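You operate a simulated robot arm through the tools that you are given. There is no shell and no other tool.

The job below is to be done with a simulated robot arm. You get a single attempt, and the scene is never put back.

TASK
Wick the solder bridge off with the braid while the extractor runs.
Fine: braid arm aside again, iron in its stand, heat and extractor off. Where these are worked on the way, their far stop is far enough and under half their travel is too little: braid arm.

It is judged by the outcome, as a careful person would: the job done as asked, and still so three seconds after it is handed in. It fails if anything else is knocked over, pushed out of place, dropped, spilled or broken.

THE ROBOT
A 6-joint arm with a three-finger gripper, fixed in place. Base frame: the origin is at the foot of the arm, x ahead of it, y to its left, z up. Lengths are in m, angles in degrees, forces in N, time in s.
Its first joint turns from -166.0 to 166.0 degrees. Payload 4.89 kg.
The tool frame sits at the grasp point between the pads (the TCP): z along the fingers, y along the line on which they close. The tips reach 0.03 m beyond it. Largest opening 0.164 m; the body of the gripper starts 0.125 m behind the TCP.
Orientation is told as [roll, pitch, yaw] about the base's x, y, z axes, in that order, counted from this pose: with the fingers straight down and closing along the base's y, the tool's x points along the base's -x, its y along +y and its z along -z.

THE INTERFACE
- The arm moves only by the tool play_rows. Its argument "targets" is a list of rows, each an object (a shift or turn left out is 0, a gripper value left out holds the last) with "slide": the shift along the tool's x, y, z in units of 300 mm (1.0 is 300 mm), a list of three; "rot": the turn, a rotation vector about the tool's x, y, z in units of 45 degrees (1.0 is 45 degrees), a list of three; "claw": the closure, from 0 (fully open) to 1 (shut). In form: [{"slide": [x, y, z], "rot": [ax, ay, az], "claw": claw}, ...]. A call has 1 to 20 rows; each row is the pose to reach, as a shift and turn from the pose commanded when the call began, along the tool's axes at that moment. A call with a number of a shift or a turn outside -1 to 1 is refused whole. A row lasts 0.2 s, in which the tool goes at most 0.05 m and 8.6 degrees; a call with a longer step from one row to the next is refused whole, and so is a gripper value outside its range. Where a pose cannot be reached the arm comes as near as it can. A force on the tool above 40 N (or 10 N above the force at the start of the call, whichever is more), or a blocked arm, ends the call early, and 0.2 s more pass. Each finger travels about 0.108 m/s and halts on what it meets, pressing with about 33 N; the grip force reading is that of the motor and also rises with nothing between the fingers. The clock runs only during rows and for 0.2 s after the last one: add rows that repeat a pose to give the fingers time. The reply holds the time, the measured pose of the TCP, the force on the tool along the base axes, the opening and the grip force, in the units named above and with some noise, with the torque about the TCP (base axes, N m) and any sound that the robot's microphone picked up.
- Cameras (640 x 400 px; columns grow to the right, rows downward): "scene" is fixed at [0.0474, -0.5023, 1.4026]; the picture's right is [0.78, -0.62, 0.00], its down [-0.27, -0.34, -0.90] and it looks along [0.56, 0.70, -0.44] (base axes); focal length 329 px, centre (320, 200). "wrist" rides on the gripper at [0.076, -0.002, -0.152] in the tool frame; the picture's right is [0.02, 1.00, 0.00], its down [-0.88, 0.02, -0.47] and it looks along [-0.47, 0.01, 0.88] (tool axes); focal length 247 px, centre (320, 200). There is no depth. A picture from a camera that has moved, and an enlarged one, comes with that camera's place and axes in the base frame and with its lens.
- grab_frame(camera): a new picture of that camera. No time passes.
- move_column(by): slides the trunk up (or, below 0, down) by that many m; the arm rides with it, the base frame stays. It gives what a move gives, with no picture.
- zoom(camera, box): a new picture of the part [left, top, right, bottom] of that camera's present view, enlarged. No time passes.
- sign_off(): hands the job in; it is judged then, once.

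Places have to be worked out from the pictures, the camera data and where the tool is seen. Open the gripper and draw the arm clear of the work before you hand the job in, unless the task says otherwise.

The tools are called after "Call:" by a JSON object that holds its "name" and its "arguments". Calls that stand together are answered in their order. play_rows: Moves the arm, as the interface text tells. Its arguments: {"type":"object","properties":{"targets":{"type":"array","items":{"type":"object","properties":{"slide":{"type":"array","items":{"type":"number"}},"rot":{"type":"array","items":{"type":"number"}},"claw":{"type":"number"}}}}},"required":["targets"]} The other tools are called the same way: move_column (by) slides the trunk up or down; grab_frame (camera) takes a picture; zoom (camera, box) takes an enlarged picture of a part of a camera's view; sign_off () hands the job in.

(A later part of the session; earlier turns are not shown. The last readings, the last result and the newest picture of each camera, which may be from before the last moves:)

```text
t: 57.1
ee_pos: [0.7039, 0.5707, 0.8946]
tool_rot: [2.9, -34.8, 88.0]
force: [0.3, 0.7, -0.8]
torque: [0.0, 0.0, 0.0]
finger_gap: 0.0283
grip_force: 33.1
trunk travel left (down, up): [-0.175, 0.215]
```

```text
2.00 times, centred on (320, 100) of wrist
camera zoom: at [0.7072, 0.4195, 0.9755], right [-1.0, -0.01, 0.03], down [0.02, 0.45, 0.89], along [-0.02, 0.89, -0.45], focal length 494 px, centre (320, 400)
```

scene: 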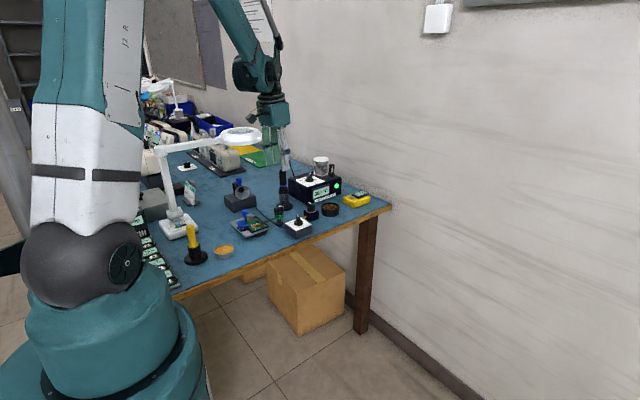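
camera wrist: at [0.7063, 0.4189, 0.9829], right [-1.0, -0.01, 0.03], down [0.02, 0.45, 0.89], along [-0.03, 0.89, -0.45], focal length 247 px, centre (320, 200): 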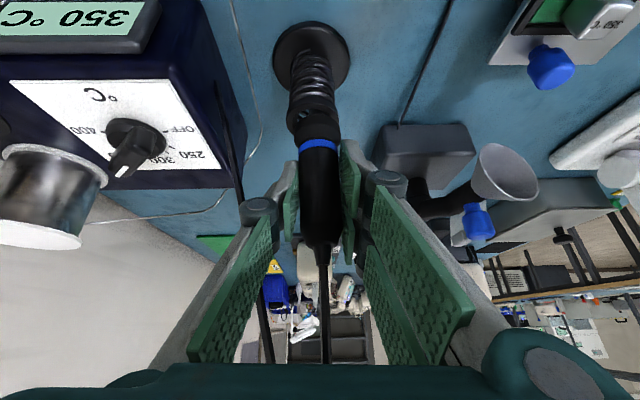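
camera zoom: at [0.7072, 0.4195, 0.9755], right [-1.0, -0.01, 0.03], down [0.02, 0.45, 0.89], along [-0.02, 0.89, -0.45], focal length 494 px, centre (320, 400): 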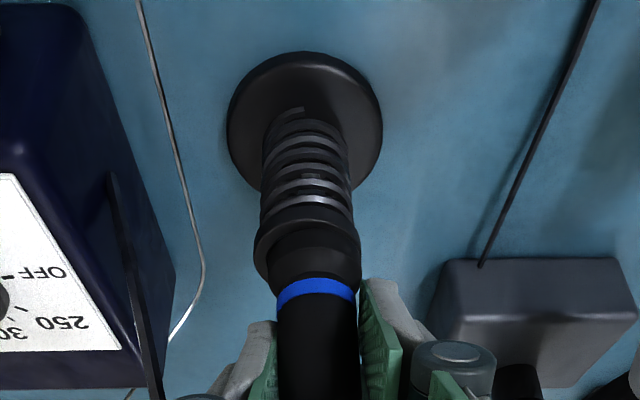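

Nearly at its original depth, still with no contact force. I ease down another few millimetres to feel the seat.

Call:
{"name": "play_rows", "arguments": {"targets": [{"slide": [0.0029, -0.0002, 0.0041]}, {"slide": [0.0057, -0.0004, 0.0082]}, {"slide": [0.0076, -0.0006, 0.0109]}, {"slide": [0.0076, -0.0006, 0.0109]}]}}

Call:
{"name": "zoom", "arguments": {"camera": "scene", "box": [265, 160, 315, 215]}}

```text
t: 57.9
ee_pos: [0.7021, 0.5699, 0.8931]
tool_rot: [2.8, -35.0, 87.9]
force: [-0.5, -3.3, 26.3]
torque: [-0.59, 0.29, 0.05]
finger_gap: 0.0283
grip_force: 33.1
trunk travel left (down, up): [-0.175, 0.215]
stopped in row 3: the force on the tool passed its limit at 44 N (the readings are from after the stop); the commanded pose is now the measured one
```

```text
7.27 times, centred on (290, 188) of scene
camera zoom: at [0.0474, -0.5023, 1.4026], right [0.78, -0.62, 0.0], down [-0.27, -0.34, -0.9], along [0.56, 0.7, -0.44], focal length 2392 px, centre (538, 291)
```

zoom: 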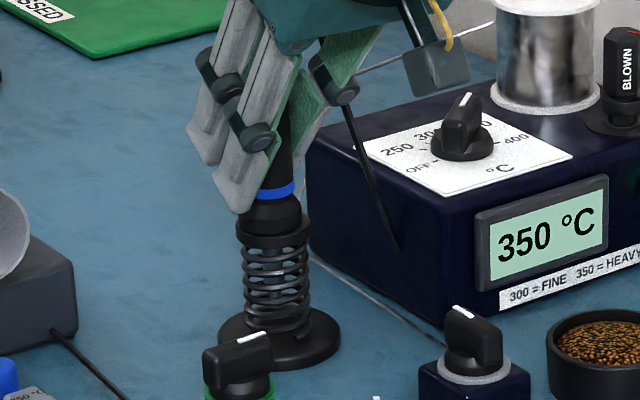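

It is seated (44 N reached, now relaxed). I open the fingers slightly and back away along the tool axis.

Call:
{"name": "play_rows", "arguments": {"targets": [{"claw": 0.7}, {"claw": 0.7}, {"claw": 0.7}, {"slide": [0, 0, -0.05], "claw": 0.7}, {"slide": [0, 0, -0.12], "claw": 0.7}, {"slide": [0, 0, -0.22], "claw": 0.7}, {"slide": [0, 0, -0.32], "claw": 0.7}, {"slide": [0, 0, -0.42], "claw": 0.7}, {"slide": [0, 0, -0.52], "claw": 0.7}]}}

Call:
{"name": "grab_frame", "arguments": {"camera": "wrist"}}

Call:
{"name": "zoom", "arguments": {"camera": "scene", "box": [220, 130, 348, 240]}}

```text
t: 59.9
ee_pos: [0.709, 0.4814, 1.0206]
tool_rot: [2.9, -34.9, 88.1]
force: [1.5, 1.3, -0.7]
torque: [-0.06, 0.06, 0.06]
finger_gap: 0.0491
grip_force: 0.1
trunk travel left (down, up): [-0.175, 0.215]
```

```text
taken
camera wrist: at [0.7124, 0.3308, 1.1018], right [-1.0, -0.01, 0.03], down [0.02, 0.45, 0.89], along [-0.02, 0.89, -0.45], focal length 247 px, centre (320, 200)
```

wrist: 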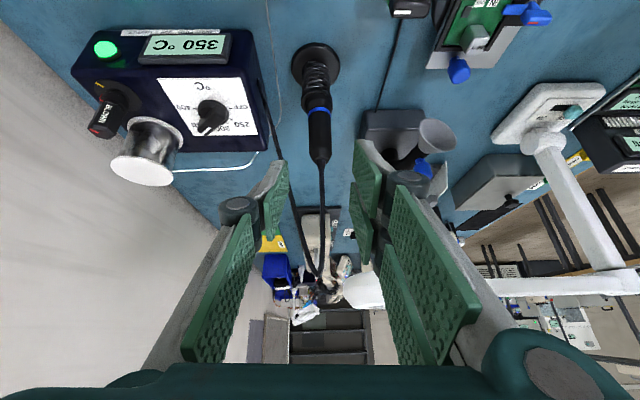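

```text
3.64 times, centred on (284, 185) of scene
camera zoom: at [0.0474, -0.5023, 1.4026], right [0.78, -0.62, 0.0], down [-0.27, -0.34, -0.9], along [0.56, 0.7, -0.44], focal length 1196 px, centre (451, 254)
```

zoom: 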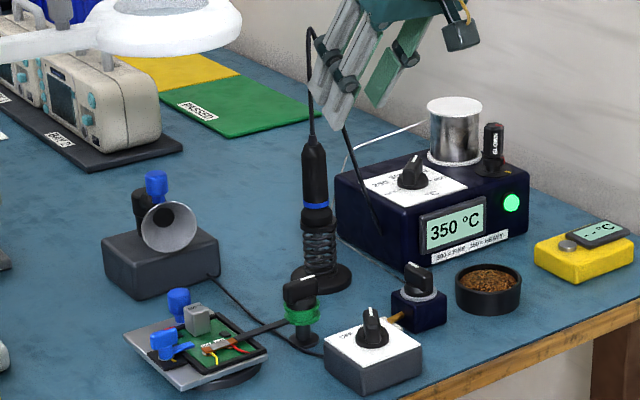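

The iron stands back in its holder. Now I straighten the tool and return to the braid knob to swing the arm aside.

Call:
{"name": "play_rows", "arguments": {"targets": [{"slide": [0.04, 0, -0.03], "rot": [0.0437, 0, -0.0305]}, {"slide": [0.12, 0, -0.087], "rot": [0.0437, 0, -0.0305]}, {"slide": [0.12, 0, -0.087], "rot": [0.0437, 0, -0.0305]}]}}

Call:
{"name": "play_rows", "arguments": {"targets": [{"rot": [0, 0.16, 0]}, {"rot": [0, 0.32, 0]}, {"rot": [0, 0.48, 0]}, {"rot": [0, 0.64, 0]}, {"rot": [0, 0.776, 0]}, {"rot": [0, 0.776, 0]}]}}

```text
t: 60.6
ee_pos: [0.706, 0.4358, 1.0195]
tool_rot: [0.0, -35.0, 89.7]
force: [-0.4, 0.8, -0.2]
torque: [-0.03, 0.02, 0.02]
finger_gap: 0.0491
grip_force: 0.0
trunk travel left (down, up): [-0.175, 0.215]
```

```text
t: 62.0
ee_pos: [0.7072, 0.4373, 1.0208]
tool_rot: [0.0, 0.0, 89.7]
force: [-0.6, 0.2, 0.6]
torque: [-0.03, -0.03, 0.02]
finger_gap: 0.0493
grip_force: 0.1
trunk travel left (down, up): [-0.175, 0.215]
```

Call:
{"name": "play_rows", "arguments": {"targets": [{"slide": [-0.014, 0.05, 0.022], "rot": [0, 0, 0.17]}, {"slide": [-0.028, 0.1, 0.044], "rot": [0, 0, 0.34]}, {"slide": [-0.042, 0.15, 0.066], "rot": [0, 0, 0.51]}, {"slide": [-0.056, 0.2, 0.088], "rot": [0, 0, 0.68]}, {"slide": [-0.07, 0.255, 0.11], "rot": [0, 0, 0.85]}, {"slide": [-0.083, 0.305, 0.133], "rot": [0, 0, 1.0]}]}}

Call:
{"name": "play_rows", "arguments": {"targets": [{"rot": [0, 0, 0.17]}, {"rot": [0, 0, 0.34]}, {"rot": [0, 0, 0.51]}, {"rot": [0, 0, 0.68]}, {"rot": [0, 0, 0.85]}, {"rot": [0, 0, 1.0]}, {"rot": [0, 0, 1.0]}]}}

Call:
{"name": "grab_frame", "arguments": {"camera": "wrist"}}

Call:
{"name": "zoom", "arguments": {"camera": "wrist", "box": [264, 0, 376, 180]}}

```text
t: 63.5
ee_pos: [0.616, 0.4609, 0.9819]
tool_rot: [0.0, -0.1, 44.7]
force: [0.4, -0.4, 0.3]
torque: [0.0, 0.05, 0.02]
finger_gap: 0.0491
grip_force: 0.0
trunk travel left (down, up): [-0.175, 0.215]
```

```text
t: 65.0
ee_pos: [0.6154, 0.4619, 0.98]
tool_rot: [0.0, -0.1, -0.4]
force: [-0.4, -0.5, 0.4]
torque: [-0.02, -0.03, 0.02]
finger_gap: 0.0489
grip_force: 0.1
trunk travel left (down, up): [-0.175, 0.215]
```

```text
taken
camera wrist: at [0.5394, 0.4602, 1.1329], right [-0.01, 1.0, 0.0], down [0.88, 0.01, 0.47], along [0.47, 0.01, -0.88], focal length 247 px, centre (320, 200)
```

wrist: 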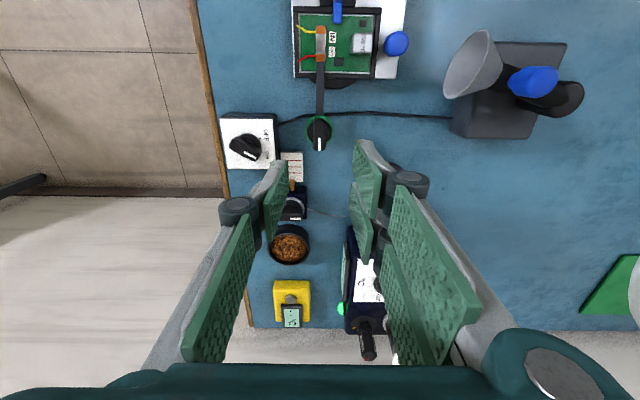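

```text
2.22 times, centred on (320, 90) of wrist
camera zoom: at [0.5394, 0.4602, 1.1329], right [-0.01, 1.0, 0.0], down [0.88, 0.01, 0.47], along [0.47, 0.01, -0.88], focal length 549 px, centre (320, 444)
```

zoom: 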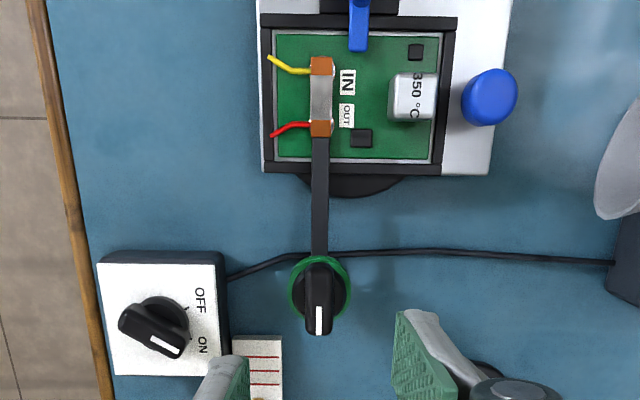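

The bar is centred and aligned. I descend onto it, grip, and turn counter-clockwise back toward the rest position.

Call:
{"name": "play_rows", "arguments": {"targets": [{"slide": [0, 0, 0.13]}, {"slide": [0, 0, 0.26]}, {"slide": [0, 0, 0.36]}, {"slide": [0, 0, 0.43]}, {"slide": [0, 0, 0.475]}, {"slide": [0, 0, 0.475]}, {"slide": [0, 0, 0.475], "claw": 1.0}, {"slide": [0, 0, 0.475], "claw": 1.0}, {"slide": [0, 0, 0.475], "claw": 1.0}]}}

Call:
{"name": "play_rows", "arguments": {"targets": [{"rot": [0, 0, -0.11]}, {"rot": [0, 0, -0.22]}, {"rot": [0, 0, -0.33]}, {"rot": [0, 0, -0.44]}, {"rot": [0, 0, -0.55]}, {"rot": [0, 0, -0.66]}, {"rot": [0, 0, -0.77]}, {"rot": [0, 0, -0.88]}, {"rot": [0, 0, -1.0]}]}}

Call:
{"name": "grab_frame", "arguments": {"camera": "wrist"}}

```text
t: 67.0
ee_pos: [0.6141, 0.462, 0.8366]
tool_rot: [0.0, 0.0, -0.3]
force: [-7.1, -31.3, -21.5]
torque: [-0.8, -0.3, 0.29]
finger_gap: 0.0159
grip_force: 44.6
trunk travel left (down, up): [-0.175, 0.215]
```

```text
t: 69.0
ee_pos: [0.6158, 0.4624, 0.8383]
tool_rot: [-0.1, -0.1, 44.8]
force: [-32.0, -8.0, -11.9]
torque: [0.01, 0.58, -0.04]
finger_gap: 0.0157
grip_force: 45.2
trunk travel left (down, up): [-0.175, 0.215]
```

```text
taken
camera wrist: at [0.5621, 0.4069, 0.9908], right [-0.72, 0.69, 0.0], down [0.61, 0.63, 0.47], along [0.33, 0.34, -0.88], focal length 247 px, centre (320, 200)
```

wrist: 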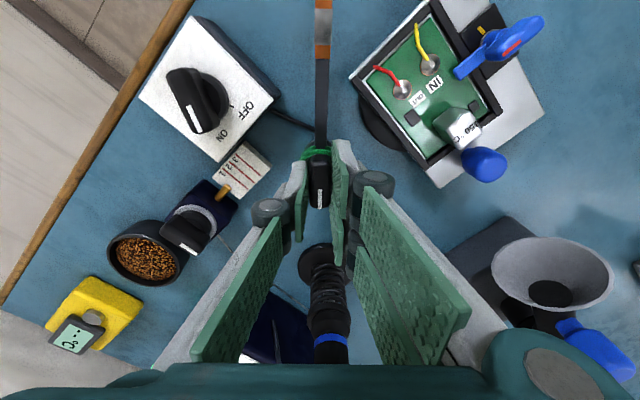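

The pads now show clear separation, so the bridge is gone. I relieve the side load by regripping and then turn the last ~15° to the rest stop.

Call:
{"name": "play_rows", "arguments": {"targets": [{"claw": 0.75}, {"claw": 0.75}, {"claw": 1.0}, {"claw": 1.0}, {"claw": 1.0}, {"rot": [0, 0, -0.11]}, {"rot": [0, 0, -0.22]}, {"rot": [0, 0, -0.33]}, {"rot": [0, 0, -0.4]}]}}

Call:
{"name": "grab_frame", "arguments": {"camera": "wrist"}}

```text
t: 70.8
ee_pos: [0.6156, 0.463, 0.838]
tool_rot: [0.0, -0.2, 57.1]
force: [-5.7, 7.2, 8.6]
torque: [0.06, 0.25, -0.05]
finger_gap: 0.0161
grip_force: 45.1
trunk travel left (down, up): [-0.175, 0.215]
stopped in row 8: the force on the tool passed its limit at 45 N (the readings are from after the stop); the commanded pose is now the measured one
```

```text
taken
camera wrist: at [0.575, 0.3974, 0.9904], right [-0.85, 0.52, 0.0], down [0.46, 0.75, 0.48], along [0.25, 0.41, -0.88], focal length 247 px, centre (320, 200)
```

wrist: 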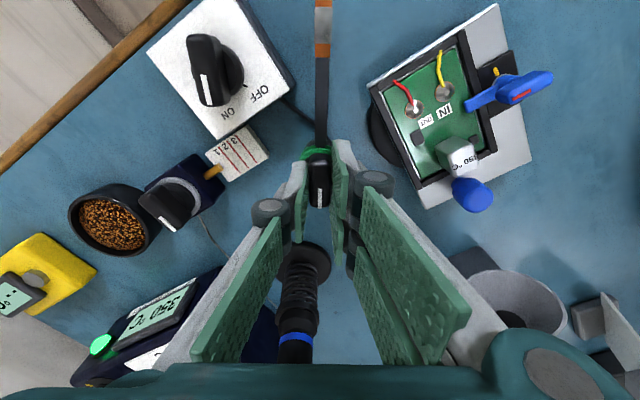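

Call:
{"name": "play_rows", "arguments": {"targets": [{"claw": 0.75}, {"claw": 0.75}, {"claw": 1.0}, {"claw": 1.0}, {"claw": 1.0}, {"rot": [0, 0, -0.06]}, {"rot": [0, 0, -0.11]}]}}

Call:
{"name": "play_rows", "arguments": {"targets": [{"claw": 0.7}, {"claw": 0.7}, {"claw": 0.7}, {"slide": [0, 0, -0.1]}, {"slide": [0, 0, -0.22]}, {"slide": [0, 0, -0.36]}, {"slide": [0, 0, -0.5]}, {"slide": [0, 0, -0.5]}]}}

Call:
{"name": "grab_frame", "arguments": {"camera": "wrist"}}

Call:
{"name": "zoom", "arguments": {"camera": "scene", "box": [220, 195, 316, 255]}}

```text
t: 72.4
ee_pos: [0.6156, 0.464, 0.8372]
tool_rot: [0.0, -0.2, 62.1]
force: [-30.8, 8.5, -2.1]
torque: [0.03, 0.96, -1.63]
finger_gap: 0.0158
grip_force: 44.9
trunk travel left (down, up): [-0.175, 0.215]
```

```text
t: 74.2
ee_pos: [0.6137, 0.4647, 0.9851]
tool_rot: [-0.1, -0.3, 62.1]
force: [-1.1, -0.8, 0.4]
torque: [0.04, -0.05, 0.0]
finger_gap: 0.0492
grip_force: 0.0
trunk travel left (down, up): [-0.175, 0.215]
```

```text
taken
camera wrist: at [0.5792, 0.3941, 1.1376], right [-0.89, 0.45, 0.0], down [0.39, 0.79, 0.48], along [0.21, 0.43, -0.88], focal length 247 px, centre (320, 200)
```

wrist: 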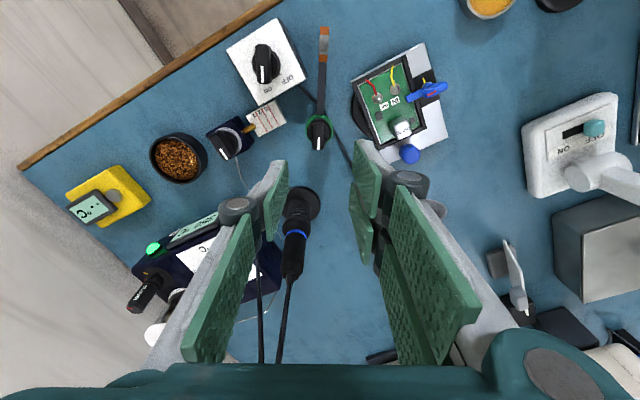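

```text
6.67 times, centred on (268, 225) of scene
camera zoom: at [0.0474, -0.5023, 1.4026], right [0.78, -0.62, 0.0], down [-0.27, -0.34, -0.9], along [0.56, 0.7, -0.44], focal length 2193 px, centre (667, 33)
```

zoom: 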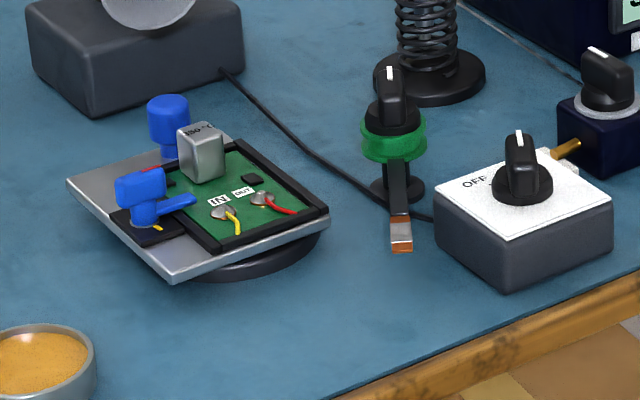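

The braid arm is back at its rest stop (−1.6 N·m) with the bridge cleanly gone. Next I turn the heat off at the dial near (0.849, 0.571, top 0.862). By the ticks it points at heading ≈46° (350) and OFF is at ≈180°. I travel high, clear of the iron's cord.

Call:
{"name": "play_rows", "arguments": {"targets": [{"slide": [0, 0, -0.13]}, {"slide": [0, 0, -0.26]}, {"slide": [0, 0, -0.383]}, {"slide": [-0.02, -0.118, -0.383], "rot": [0, 0, 0.09]}, {"slide": [-0.04, -0.236, -0.383], "rot": [0, 0, 0.18]}, {"slide": [-0.06, -0.354, -0.383], "rot": [0, 0, 0.27]}, {"slide": [-0.079, -0.471, -0.383], "rot": [0, 0, 0.358]}, {"slide": [-0.2, -0.482, -0.383], "rot": [0, 0, 0.358]}, {"slide": [-0.32, -0.493, -0.383], "rot": [0, 0, 0.358]}, {"slide": [-0.44, -0.505, -0.383], "rot": [0, 0, 0.358]}, {"slide": [-0.56, -0.517, -0.383], "rot": [0, 0, 0.358]}, {"slide": [-0.68, -0.528, -0.383], "rot": [0, 0, 0.358]}, {"slide": [-0.68, -0.528, -0.383], "rot": [0, 0, 0.358]}]}}

Call:
{"name": "grab_frame", "arguments": {"camera": "wrist"}}

Call:
{"name": "grab_frame", "arguments": {"camera": "scene"}}

```text
t: 77.0
ee_pos: [0.8505, 0.5715, 1.1016]
tool_rot: [0.2, -0.2, 46.0]
force: [-0.2, 0.1, -0.9]
torque: [-0.07, 0.12, -0.01]
finger_gap: 0.0494
grip_force: 0.0
trunk travel left (down, up): [-0.175, 0.215]
```

```text
taken
camera wrist: at [0.799, 0.5146, 1.2541], right [-0.73, 0.68, 0.0], down [0.6, 0.65, 0.48], along [0.32, 0.35, -0.88], focal length 247 px, centre (320, 200)
```

wrist: 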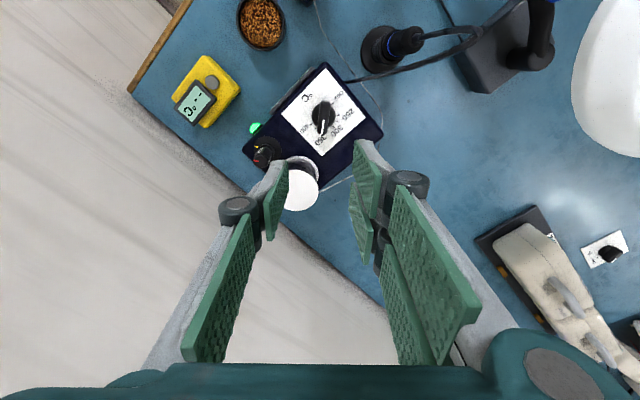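

```text
taken
```

scene: 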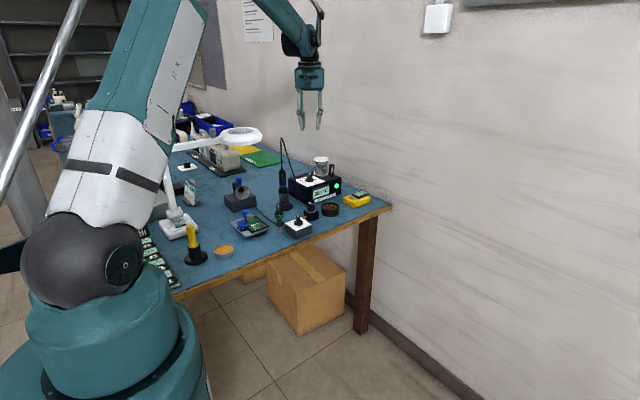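

Reachable with the tool vertical at this height. I zoom in on the dial to centre on it.

Call:
{"name": "zoom", "arguments": {"camera": "wrist", "box": [270, 60, 380, 170]}}

```text
3.64 times, centred on (325, 115) of wrist
camera zoom: at [0.799, 0.5146, 1.2541], right [-0.73, 0.68, 0.0], down [0.6, 0.65, 0.48], along [0.32, 0.35, -0.88], focal length 898 px, centre (302, 509)
```

zoom: 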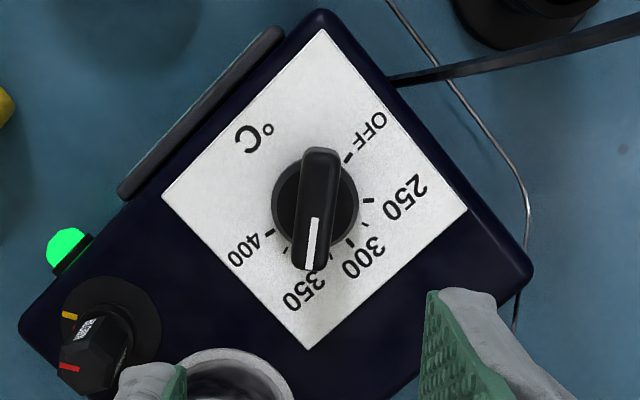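

I correct laterally (+4.6 mm tool y, ~6 mm tool x, −5° yaw), descend part way and re-measure.

Call:
{"name": "play_rows", "arguments": {"targets": [{"slide": [0.02, 0.015, 0.12], "rot": [0, 0, 0.11]}, {"slide": [0.02, 0.015, 0.24], "rot": [0, 0, 0.11]}, {"slide": [0.02, 0.015, 0.36], "rot": [0, 0, 0.11]}, {"slide": [0.02, 0.015, 0.467], "rot": [0, 0, 0.11]}, {"slide": [0.02, 0.015, 0.467], "rot": [0, 0, 0.11]}]}}

Call:
{"name": "grab_frame", "arguments": {"camera": "wrist"}}

Call:
{"name": "zoom", "arguments": {"camera": "wrist", "box": [270, 70, 380, 180]}}

Call:
{"name": "zoom", "arguments": {"camera": "scene", "box": [240, 110, 368, 220]}}

```text
t: 78.2
ee_pos: [0.8433, 0.5705, 0.9614]
tool_rot: [0.2, -0.2, 41.1]
force: [0.3, 0.2, 0.1]
torque: [-0.03, 0.03, 0.0]
finger_gap: 0.0491
grip_force: 0.0
trunk travel left (down, up): [-0.175, 0.215]
```

```text
taken
camera wrist: at [0.7866, 0.5162, 1.1145], right [-0.67, 0.74, 0.0], down [0.65, 0.59, 0.48], along [0.35, 0.32, -0.88], focal length 247 px, centre (320, 200)
```

wrist: 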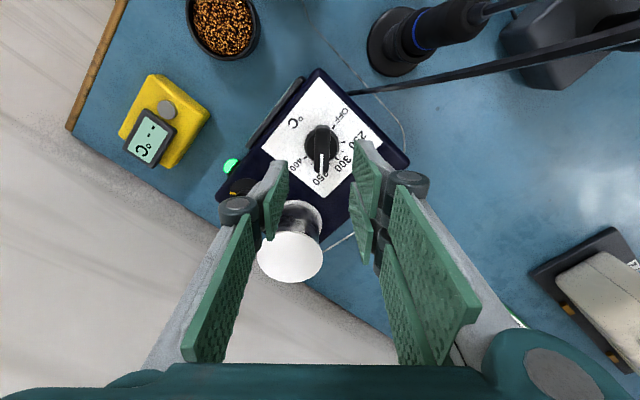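

```text
3.64 times, centred on (325, 125) of wrist
camera zoom: at [0.7866, 0.5162, 1.1145], right [-0.67, 0.74, 0.0], down [0.65, 0.59, 0.48], along [0.35, 0.32, -0.88], focal length 898 px, centre (302, 473)
```

zoom: 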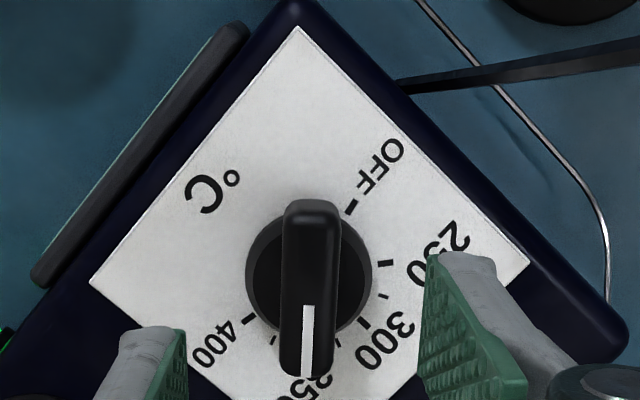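

```text
3.64 times, centred on (304, 165) of scene
camera zoom: at [0.0474, -0.5023, 1.4026], right [0.78, -0.62, 0.0], down [-0.27, -0.34, -0.9], along [0.56, 0.7, -0.44], focal length 1196 px, centre (378, 327)
```

zoom: 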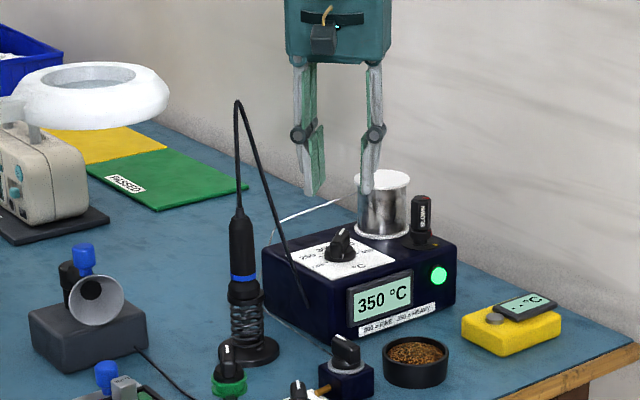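

The bar is aligned, with its top near z 0.858. I descend to straddle it, close, and start turning counter-clockwise toward OFF.

Call:
{"name": "play_rows", "arguments": {"targets": [{"slide": [0.003, 0.006, 0.1]}, {"slide": [0.003, 0.006, 0.18]}, {"slide": [0.003, 0.006, 0.24]}, {"slide": [0.003, 0.006, 0.29]}, {"slide": [0.003, 0.006, 0.29]}, {"slide": [0.003, 0.006, 0.29], "claw": 1.0}, {"slide": [0.003, 0.006, 0.29], "claw": 1.0}, {"slide": [0.003, 0.006, 0.29], "claw": 1.0}]}}

Call:
{"name": "grab_frame", "arguments": {"camera": "wrist"}}

```text
t: 80.0
ee_pos: [0.8395, 0.5698, 0.8769]
tool_rot: [0.2, 0.0, 41.1]
force: [-8.1, 3.4, -8.1]
torque: [0.5, -0.29, 0.03]
finger_gap: 0.0157
grip_force: 44.7
trunk travel left (down, up): [-0.175, 0.215]
```

```text
taken
camera wrist: at [0.7841, 0.5168, 1.029], right [-0.67, 0.74, 0.0], down [0.65, 0.59, 0.48], along [0.35, 0.32, -0.88], focal length 247 px, centre (320, 200)
```

wrist: 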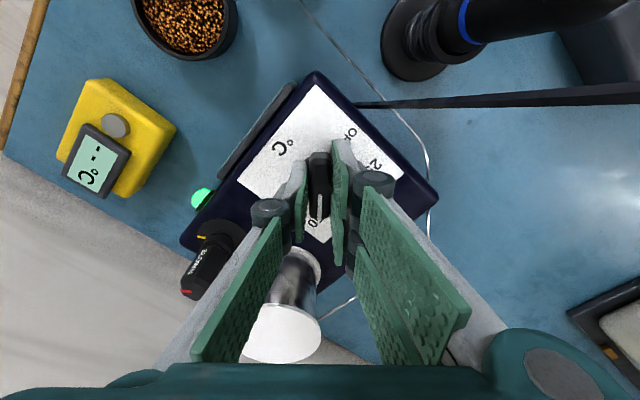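

Call:
{"name": "play_rows", "arguments": {"targets": [{"rot": [0, 0, -0.11]}, {"rot": [0, 0, -0.22]}, {"rot": [0, 0, -0.33]}, {"rot": [0, 0, -0.44]}, {"rot": [0, 0, -0.55]}, {"rot": [0, 0, -0.66]}, {"rot": [0, 0, -0.77]}, {"rot": [0, 0, -0.88]}, {"rot": [0, 0, -1.0]}]}}

Call:
{"name": "zoom", "arguments": {"camera": "scene", "box": [270, 150, 366, 220]}}

Call:
{"name": "grab_frame", "arguments": {"camera": "wrist"}}

```text
t: 82.0
ee_pos: [0.8406, 0.5693, 0.8758]
tool_rot: [-0.1, -0.2, 86.2]
force: [-32.5, 5.8, -9.9]
torque: [0.85, 0.81, 0.01]
finger_gap: 0.016
grip_force: 45.5
trunk travel left (down, up): [-0.175, 0.215]
```

```text
5.71 times, centred on (318, 185) of scene
camera zoom: at [0.0474, -0.5023, 1.4026], right [0.78, -0.62, 0.0], down [-0.27, -0.34, -0.9], along [0.56, 0.7, -0.44], focal length 1880 px, centre (331, 286)
```

zoom: 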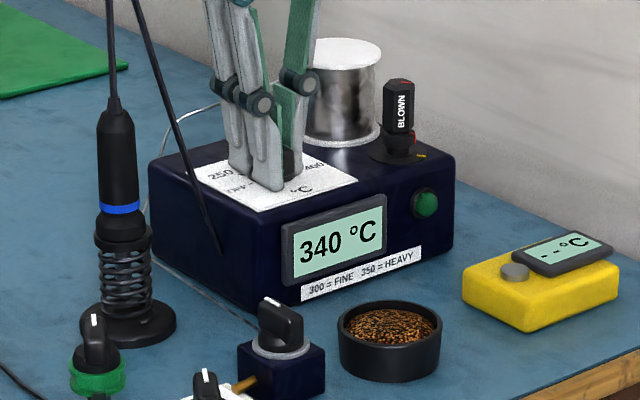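

```text
taken
camera wrist: at [0.8374, 0.4917, 1.029], right [-1.0, 0.04, 0.0], down [0.04, 0.88, 0.48], along [0.02, 0.48, -0.88], focal length 247 px, centre (320, 200)
```

wrist: 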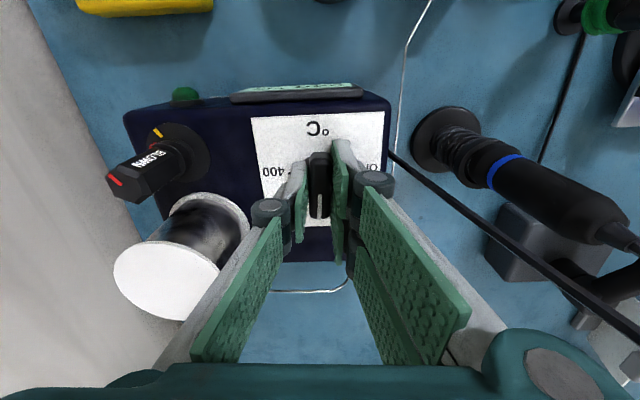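

The display now reads 340 °C and is falling. I regrip with a 1.5 mm shift to relieve the side load, then continue.

Call:
{"name": "play_rows", "arguments": {"targets": [{"claw": 0.75}, {"claw": 0.75}, {"slide": [0, 0.005, 0], "claw": 0.75}, {"slide": [0, 0.005, 0], "claw": 1.0}, {"slide": [0, 0.005, 0], "claw": 1.0}, {"slide": [0, 0.005, 0], "claw": 1.0}, {"slide": [0, 0.005, 0], "rot": [0, 0, -0.11]}, {"slide": [0, 0.005, 0], "rot": [0, 0, -0.22]}, {"slide": [0, 0.005, 0], "rot": [0, 0, -0.33]}, {"slide": [0, 0.005, 0], "rot": [0, 0, -0.44]}, {"slide": [0, 0.005, 0], "rot": [0, 0, -0.55]}, {"slide": [0, 0.005, 0], "rot": [0, 0, -0.66]}, {"slide": [0, 0.005, 0], "rot": [0, 0, -0.77]}, {"slide": [0, 0.005, 0], "rot": [0, 0, -0.88]}, {"slide": [0, 0.005, 0], "rot": [0, 0, -1.0]}]}}

Call:
{"name": "grab_frame", "arguments": {"camera": "wrist"}}

```text
t: 85.2
ee_pos: [0.8402, 0.5689, 0.8759]
tool_rot: [-0.2, 0.1, 131.1]
force: [25.7, 13.6, 22.9]
torque: [1.02, -0.19, -0.03]
finger_gap: 0.0157
grip_force: 45.2
trunk travel left (down, up): [-0.175, 0.215]
```

```text
taken
camera wrist: at [0.8924, 0.5114, 1.0289], right [-0.74, -0.67, 0.0], down [-0.6, 0.65, 0.47], along [-0.32, 0.35, -0.88], focal length 247 px, centre (320, 200)
```

wrist: 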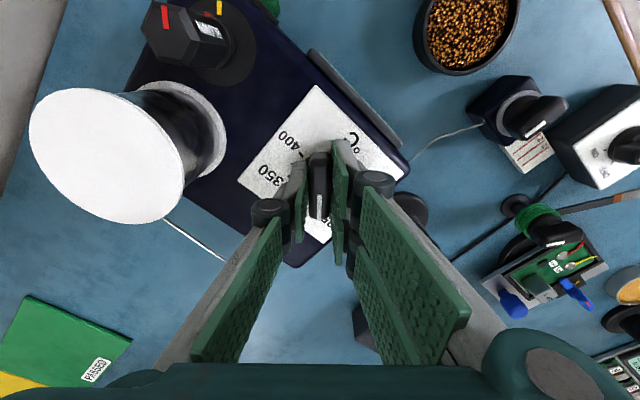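

The pointer is near 250. I regrip again and turn the remaining ~50° to OFF.

Call:
{"name": "play_rows", "arguments": {"targets": [{"claw": 0.75}, {"claw": 0.75}, {"slide": [0, -0.004, 0], "claw": 0.75}, {"slide": [0, -0.004, 0], "claw": 1.0}, {"slide": [0, -0.004, 0], "claw": 1.0}, {"slide": [0, -0.004, 0], "claw": 1.0}, {"slide": [0, -0.004, 0], "rot": [0, 0, -0.11]}, {"slide": [0, -0.004, 0], "rot": [0, 0, -0.22]}, {"slide": [0, -0.004, 0], "rot": [0, 0, -0.33]}, {"slide": [0, -0.004, 0], "rot": [0, 0, -0.44]}, {"slide": [0, -0.004, 0], "rot": [0, 0, -0.55]}, {"slide": [0, -0.004, 0], "rot": [0, 0, -0.66]}, {"slide": [0, -0.004, 0], "rot": [0, 0, -0.77]}, {"slide": [0, -0.004, 0], "rot": [0, 0, -0.88]}, {"slide": [0, -0.004, 0], "rot": [0, 0, -1.0]}]}}

Call:
{"name": "grab_frame", "arguments": {"camera": "wrist"}}

Call:
{"name": "zoom", "arguments": {"camera": "scene", "box": [270, 150, 366, 220]}}

```text
t: 88.4
ee_pos: [0.8398, 0.5698, 0.8774]
tool_rot: [-0.1, 0.0, 176.2]
force: [-30.2, -13.4, -14.7]
torque: [-0.37, 0.52, -0.02]
finger_gap: 0.0158
grip_force: 45.3
trunk travel left (down, up): [-0.175, 0.215]
```

```text
taken
camera wrist: at [0.9165, 0.5653, 1.0284], right [-0.05, -1.0, 0.0], down [-0.88, 0.04, 0.47], along [-0.47, 0.02, -0.88], focal length 247 px, centre (320, 200)
```

wrist: 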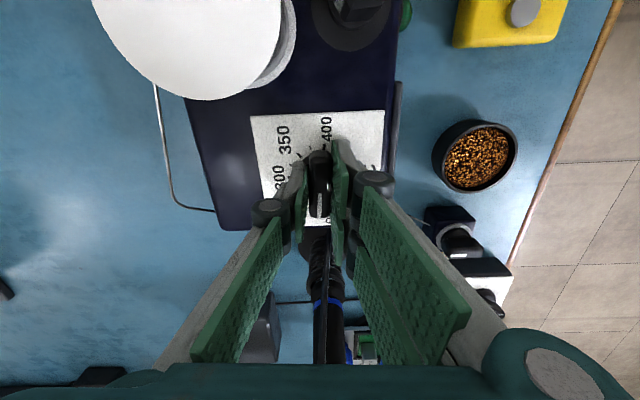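

```text
5.71 times, centred on (318, 185) of scene
camera zoom: at [0.0474, -0.5023, 1.4026], right [0.78, -0.62, 0.0], down [-0.27, -0.34, -0.9], along [0.56, 0.7, -0.44], focal length 1880 px, centre (331, 286)
```

zoom: 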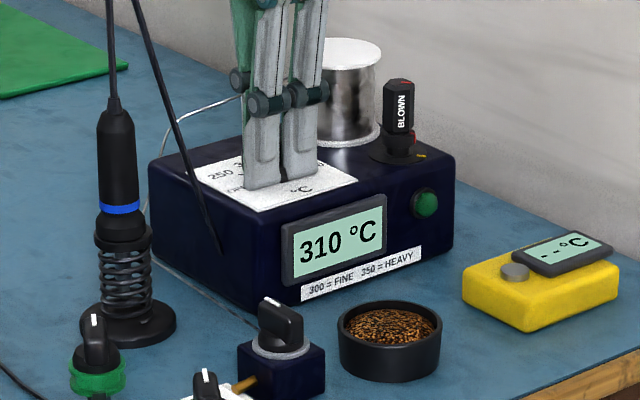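

Call:
{"name": "play_rows", "arguments": {"targets": [{"claw": 0.7}, {"claw": 0.7}, {"claw": 0.7}]}}

Call:
{"name": "zoom", "arguments": {"camera": "wrist", "box": [265, 110, 375, 230]}}

Call:
{"name": "zoom", "arguments": {"camera": "scene", "box": [295, 160, 335, 200]}}

```text
t: 89.2
ee_pos: [0.8416, 0.5704, 0.8766]
tool_rot: [-0.2, 0.1, 176.2]
force: [8.0, -0.4, 14.7]
torque: [-0.43, -0.2, 0.22]
finger_gap: 0.0487
grip_force: 0.1
trunk travel left (down, up): [-0.175, 0.215]
```

```text
3.33 times, centred on (320, 170) of wrist
camera zoom: at [0.9177, 0.565, 1.0296], right [-0.05, -1.0, 0.0], down [-0.88, 0.04, 0.47], along [-0.47, 0.03, -0.88], focal length 823 px, centre (320, 300)
```

zoom: 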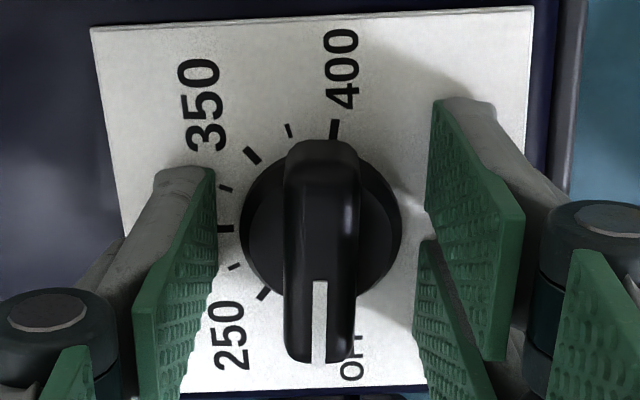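

```text
10.00 times, centred on (315, 180) of scene
camera zoom: at [0.0474, -0.5023, 1.4026], right [0.78, -0.62, 0.0], down [-0.27, -0.34, -0.9], along [0.56, 0.7, -0.44], focal length 3289 px, centre (370, 400)
```

zoom: 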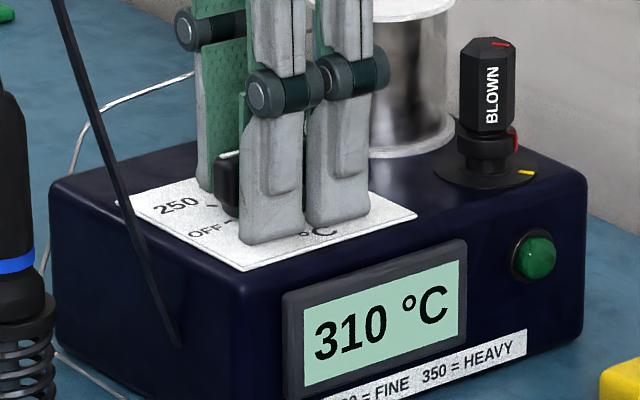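

The pointer is about 10° short of the OFF tick. I raise 3 mm, since there's some vertical load, then regrip and turn the remainder.

Call:
{"name": "play_rows", "arguments": {"targets": [{"slide": [0, 0, -0.01], "claw": 0.7}, {"slide": [0, 0, -0.01], "claw": 0.7}]}}

Call:
{"name": "play_rows", "arguments": {"targets": [{"claw": 1.0}, {"claw": 1.0}, {"claw": 1.0}, {"rot": [0, 0, -0.1]}, {"rot": [0, 0, -0.2]}, {"rot": [0, 0, -0.28]}]}}

Call:
{"name": "zoom", "arguments": {"camera": "wrist", "box": [265, 110, 375, 230]}}

```text
t: 89.8
ee_pos: [0.8404, 0.5707, 0.8782]
tool_rot: [-0.2, 0.0, 176.0]
force: [0.3, 0.5, -1.1]
torque: [0.02, -0.02, -0.02]
finger_gap: 0.0495
grip_force: 0.1
trunk travel left (down, up): [-0.175, 0.215]
```

```text
t: 91.2
ee_pos: [0.8408, 0.5706, 0.8792]
tool_rot: [-0.2, 0.2, -171.1]
force: [-16.5, -8.5, -5.8]
torque: [-0.42, 1.61, 0.01]
finger_gap: 0.0158
grip_force: 45.0
trunk travel left (down, up): [-0.175, 0.215]
```

```text
3.33 times, centred on (320, 170) of wrist
camera zoom: at [0.9164, 0.5818, 1.0315], right [0.17, -0.98, 0.0], down [-0.87, -0.15, 0.47], along [-0.47, -0.08, -0.88], focal length 823 px, centre (320, 300)
```

zoom: 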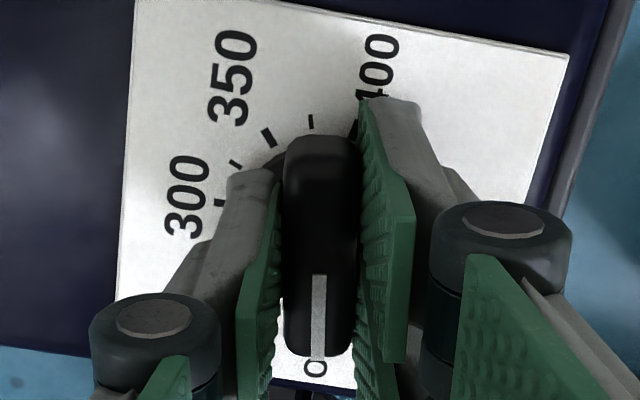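

Call:
{"name": "play_rows", "arguments": {"targets": [{"claw": 0.7}, {"claw": 0.7}, {"claw": 0.7}, {"slide": [0, 0, -0.08]}, {"slide": [0, 0, -0.2]}, {"slide": [0, 0, -0.3]}]}}

Call:
{"name": "zoom", "arguments": {"camera": "wrist", "box": [265, 70, 375, 190]}}

Call:
{"name": "zoom", "arguments": {"camera": "scene", "box": [285, 155, 345, 205]}}

```text
t: 92.6
ee_pos: [0.8412, 0.5698, 0.9667]
tool_rot: [0.0, 0.0, -171.2]
force: [0.9, 0.7, -1.2]
torque: [-0.1, 0.11, 0.01]
finger_gap: 0.0493
grip_force: 0.3
trunk travel left (down, up): [-0.175, 0.215]
```

```text
3.33 times, centred on (320, 130) of wrist
camera zoom: at [0.9164, 0.582, 1.1194], right [0.17, -0.99, 0.0], down [-0.87, -0.15, 0.47], along [-0.47, -0.08, -0.88], focal length 823 px, centre (320, 433)
```

zoom: 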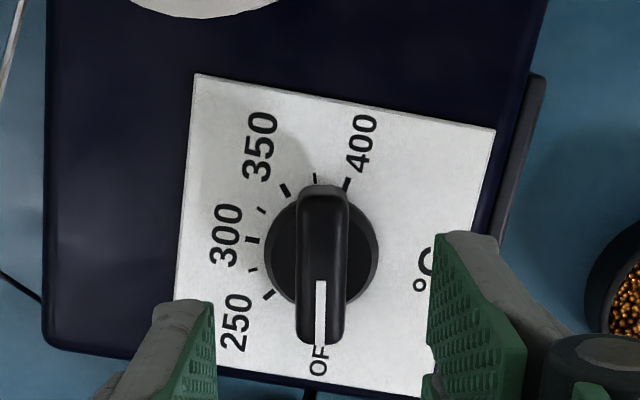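

```text
8.00 times, centred on (315, 180) of scene
camera zoom: at [0.0474, -0.5023, 1.4026], right [0.78, -0.62, 0.0], down [-0.27, -0.34, -0.9], along [0.56, 0.7, -0.44], focal length 2631 px, centre (360, 360)
```

zoom: 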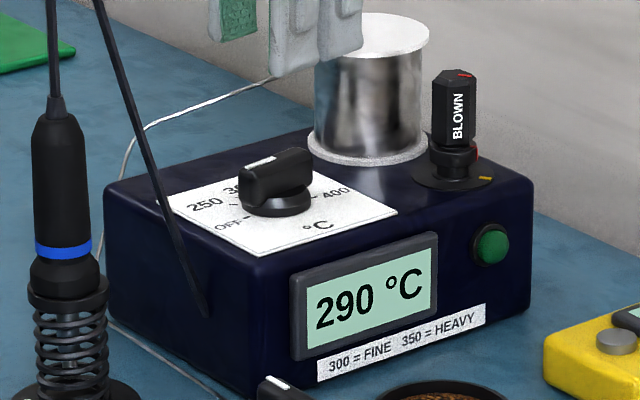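

Call:
{"name": "zoom", "arguments": {"camera": "scene", "box": [300, 168, 328, 190]}}

Call:
{"name": "zoom", "arguments": {"camera": "wrist", "box": [295, 110, 345, 185]}}

```text
16.00 times, centred on (314, 179) of scene
camera zoom: at [0.0474, -0.5023, 1.4026], right [0.78, -0.62, 0.0], down [-0.27, -0.34, -0.9], along [0.56, 0.7, -0.44], focal length 5262 px, centre (416, 536)
```

zoom: 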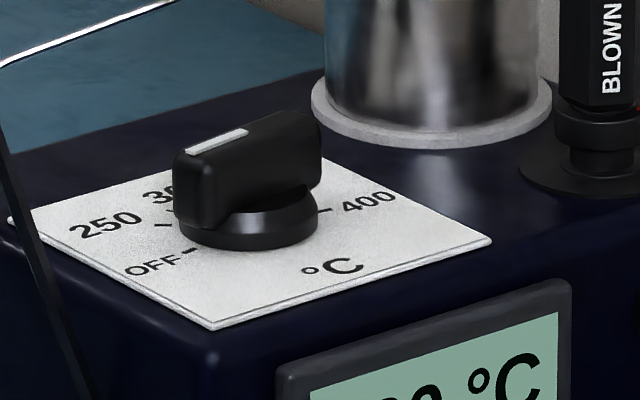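

```text
5.33 times, centred on (320, 148) of wrist
camera zoom: at [0.9164, 0.582, 1.1194], right [0.17, -0.99, 0.0], down [-0.87, -0.15, 0.47], along [-0.47, -0.08, -0.88], focal length 1317 px, centre (320, 480)
```

zoom: 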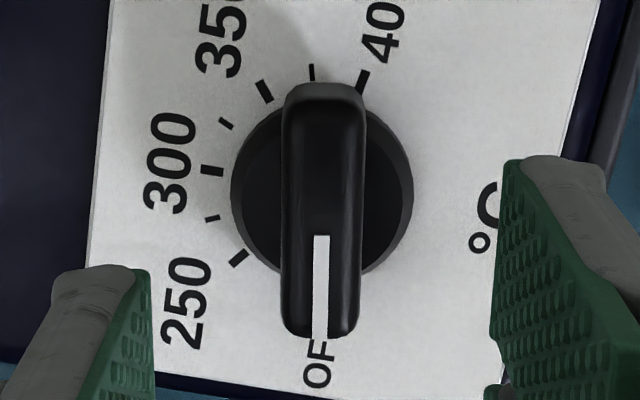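

The pointer is within about 2° of the OFF tick, the heater light is out and the display is down to 290 °C and falling. Now I travel back, high and clear of the cord, to switch the extractor off.

Call:
{"name": "play_rows", "arguments": {"targets": [{"slide": [0, 0, -0.15]}, {"slide": [0, 0, -0.3]}, {"slide": [0, 0, -0.45]}, {"slide": [-0.063, 0.075, -0.45], "rot": [0, 0, 0.167]}, {"slide": [-0.126, 0.15, -0.45], "rot": [0, 0, 0.334]}, {"slide": [-0.188, 0.224, -0.45], "rot": [0, 0, 0.5]}, {"slide": [-0.251, 0.299, -0.45], "rot": [0, 0, 0.667]}, {"slide": [-0.313, 0.374, -0.45], "rot": [0, 0, 0.834]}, {"slide": [-0.376, 0.448, -0.45], "rot": [0, 0, 1.0]}, {"slide": [-0.376, 0.448, -0.45], "rot": [0, 0, 1.0]}]}}

Call:
{"name": "play_rows", "arguments": {"targets": [{"slide": [-0.033, 0.062, 0.055], "rot": [0, 0, 0.167]}, {"slide": [-0.065, 0.124, 0.11], "rot": [0, 0, 0.334]}, {"slide": [-0.098, 0.186, 0.166], "rot": [0, 0, 0.5]}, {"slide": [-0.131, 0.247, 0.222], "rot": [0, 0, 0.667]}, {"slide": [-0.163, 0.309, 0.278], "rot": [0, 0, 0.834]}, {"slide": [-0.196, 0.371, 0.333], "rot": [0, 0, 1.0]}, {"slide": [-0.196, 0.371, 0.333], "rot": [0, 0, 1.0]}]}}

Call:
{"name": "play_rows", "arguments": {"targets": [{"rot": [0, 0, 0.17]}, {"rot": [0, 0, 0.34]}, {"rot": [0, 0, 0.51]}, {"rot": [0, 0, 0.68]}, {"rot": [0, 0, 0.85]}, {"rot": [0, 0, 0.884]}, {"rot": [0, 0, 0.884]}]}}

Call:
{"name": "grab_frame", "arguments": {"camera": "wrist"}}

Call:
{"name": "zoom", "arguments": {"camera": "wrist", "box": [265, 70, 375, 190]}}

```text
t: 94.8
ee_pos: [0.7535, 0.4196, 1.1021]
tool_rot: [-0.2, -0.1, 143.6]
force: [-0.2, -0.3, 0.1]
torque: [0.04, -0.08, 0.03]
finger_gap: 0.0493
grip_force: 0.0
trunk travel left (down, up): [-0.175, 0.215]
```

```text
t: 96.4
ee_pos: [0.6365, 0.3634, 1.0034]
tool_rot: [-0.2, -0.1, 98.6]
force: [0.5, -0.2, 0.2]
torque: [0.02, -0.06, -0.02]
finger_gap: 0.0492
grip_force: 0.1
trunk travel left (down, up): [-0.175, 0.215]
```

```text
t: 98.0
ee_pos: [0.6368, 0.3643, 1.0022]
tool_rot: [0.0, -0.2, 58.9]
force: [-1.3, 0.0, -0.4]
torque: [0.0, 0.02, 0.01]
finger_gap: 0.0492
grip_force: 0.2
trunk travel left (down, up): [-0.175, 0.215]
```

```text
taken
camera wrist: at [0.5984, 0.2966, 1.1555], right [-0.87, 0.5, 0.0], down [0.44, 0.76, 0.48], along [0.24, 0.41, -0.88], focal length 247 px, centre (320, 200)
```

wrist: 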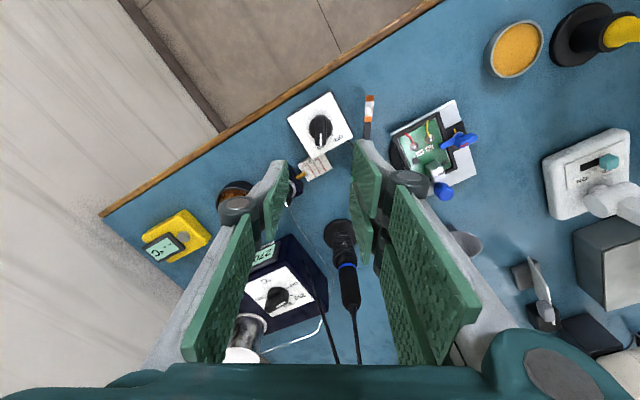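

```text
3.33 times, centred on (320, 130) of wrist
camera zoom: at [0.5984, 0.2966, 1.1555], right [-0.87, 0.5, 0.0], down [0.44, 0.76, 0.48], along [0.24, 0.41, -0.88], focal length 823 px, centre (320, 433)
```

zoom: 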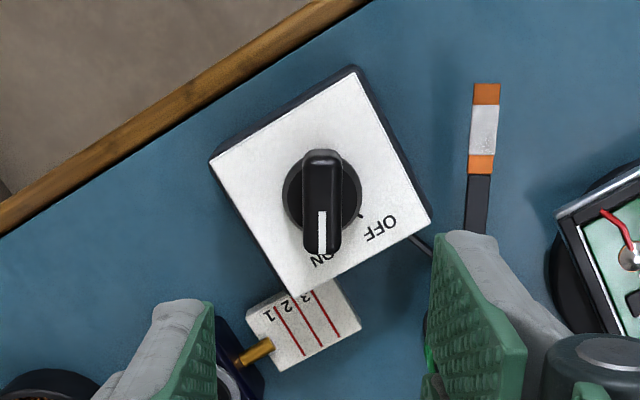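

The extractor bar is centred and aligned. I descend, grip it, and turn counter-clockwise toward OFF.

Call:
{"name": "play_rows", "arguments": {"targets": [{"slide": [0, 0, 0.15]}, {"slide": [0, 0, 0.3]}, {"slide": [0, 0, 0.42]}, {"slide": [0, 0, 0.51]}, {"slide": [0, 0, 0.573]}, {"slide": [0, 0, 0.573]}, {"slide": [0, 0, 0.573], "claw": 1.0}, {"slide": [0, 0, 0.573], "claw": 1.0}, {"slide": [0, 0, 0.573], "claw": 1.0}]}}

Call:
{"name": "play_rows", "arguments": {"targets": [{"rot": [0, 0, -0.11]}, {"rot": [0, 0, -0.22]}, {"rot": [0, 0, -0.33]}, {"rot": [0, 0, -0.44]}, {"rot": [0, 0, -0.55]}, {"rot": [0, 0, -0.66]}]}}

Call:
{"name": "play_rows", "arguments": {"targets": [{"claw": 0.75}, {"claw": 0.75}, {"claw": 1.0}, {"claw": 1.0}, {"claw": 1.0}, {"rot": [0, 0, -0.11]}, {"rot": [0, 0, -0.22]}, {"rot": [0, 0, -0.33]}, {"rot": [0, 0, -0.44]}, {"rot": [0, 0, -0.55]}]}}

Call:
{"name": "grab_frame", "arguments": {"camera": "wrist"}}

```text
t: 100.0
ee_pos: [0.6364, 0.365, 0.8295]
tool_rot: [-0.1, -0.1, 58.8]
force: [0.5, -1.1, -11.2]
torque: [0.46, -0.35, 0.28]
finger_gap: 0.0158
grip_force: 45.2
trunk travel left (down, up): [-0.175, 0.215]
```

```text
t: 101.4
ee_pos: [0.6357, 0.3657, 0.8297]
tool_rot: [0.0, -0.2, 88.7]
force: [-19.1, -0.7, -32.2]
torque: [0.03, 0.43, -0.03]
finger_gap: 0.0156
grip_force: 44.9
trunk travel left (down, up): [-0.175, 0.215]
```

```text
t: 103.6
ee_pos: [0.6367, 0.3655, 0.8329]
tool_rot: [0.0, -0.2, 113.3]
force: [-27.5, -9.3, -15.1]
torque: [-0.55, 0.63, 0.04]
finger_gap: 0.0159
grip_force: 45.2
trunk travel left (down, up): [-0.175, 0.215]
```

```text
taken
camera wrist: at [0.6677, 0.2945, 0.9844], right [-0.91, -0.42, 0.0], down [-0.37, 0.8, 0.47], along [-0.2, 0.43, -0.88], focal length 247 px, centre (320, 200)
```

wrist: 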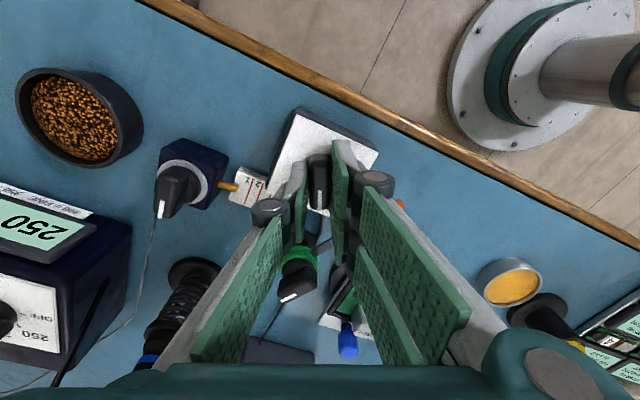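

Turned about 55°. I release and look at the pointer.

Call:
{"name": "play_rows", "arguments": {"targets": [{"claw": 0.7}, {"claw": 0.7}, {"claw": 0.7}]}}

Call:
{"name": "zoom", "arguments": {"camera": "wrist", "box": [265, 100, 375, 220]}}

Call:
{"name": "zoom", "arguments": {"camera": "scene", "box": [270, 205, 325, 245]}}

```text
t: 104.4
ee_pos: [0.6371, 0.3647, 0.8312]
tool_rot: [-0.2, 0.0, 113.4]
force: [-0.5, -0.3, -0.5]
torque: [0.03, 0.0, -0.03]
finger_gap: 0.0494
grip_force: 0.0
trunk travel left (down, up): [-0.175, 0.215]
```

```text
3.33 times, centred on (320, 160) of wrist
camera zoom: at [0.6688, 0.2946, 0.9845], right [-0.91, -0.42, 0.0], down [-0.37, 0.8, 0.47], along [-0.2, 0.43, -0.88], focal length 823 px, centre (320, 333)
```

zoom: 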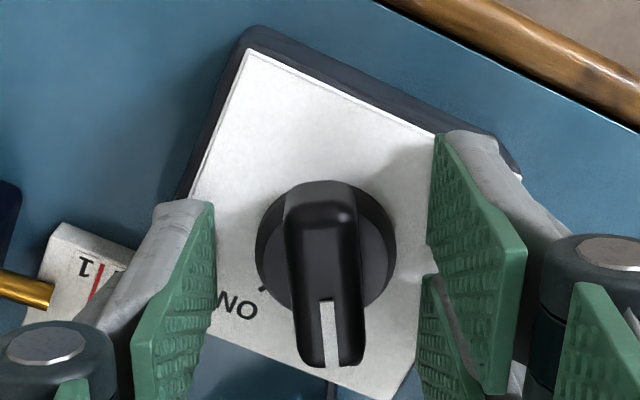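

```text
10.00 times, centred on (298, 225) of scene
camera zoom: at [0.0474, -0.5023, 1.4026], right [0.78, -0.62, 0.0], down [-0.27, -0.34, -0.9], along [0.56, 0.7, -0.44], focal length 3289 px, centre (545, -50)
```

zoom: 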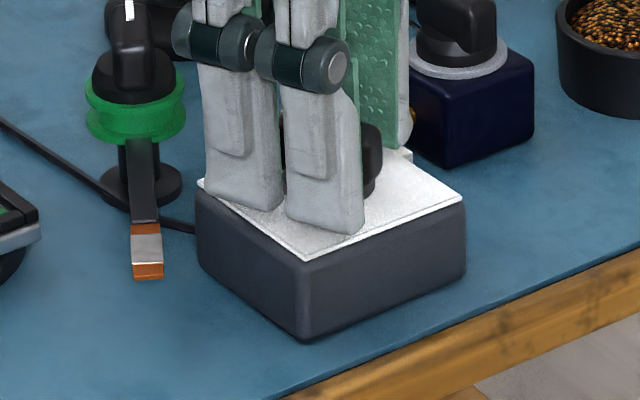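

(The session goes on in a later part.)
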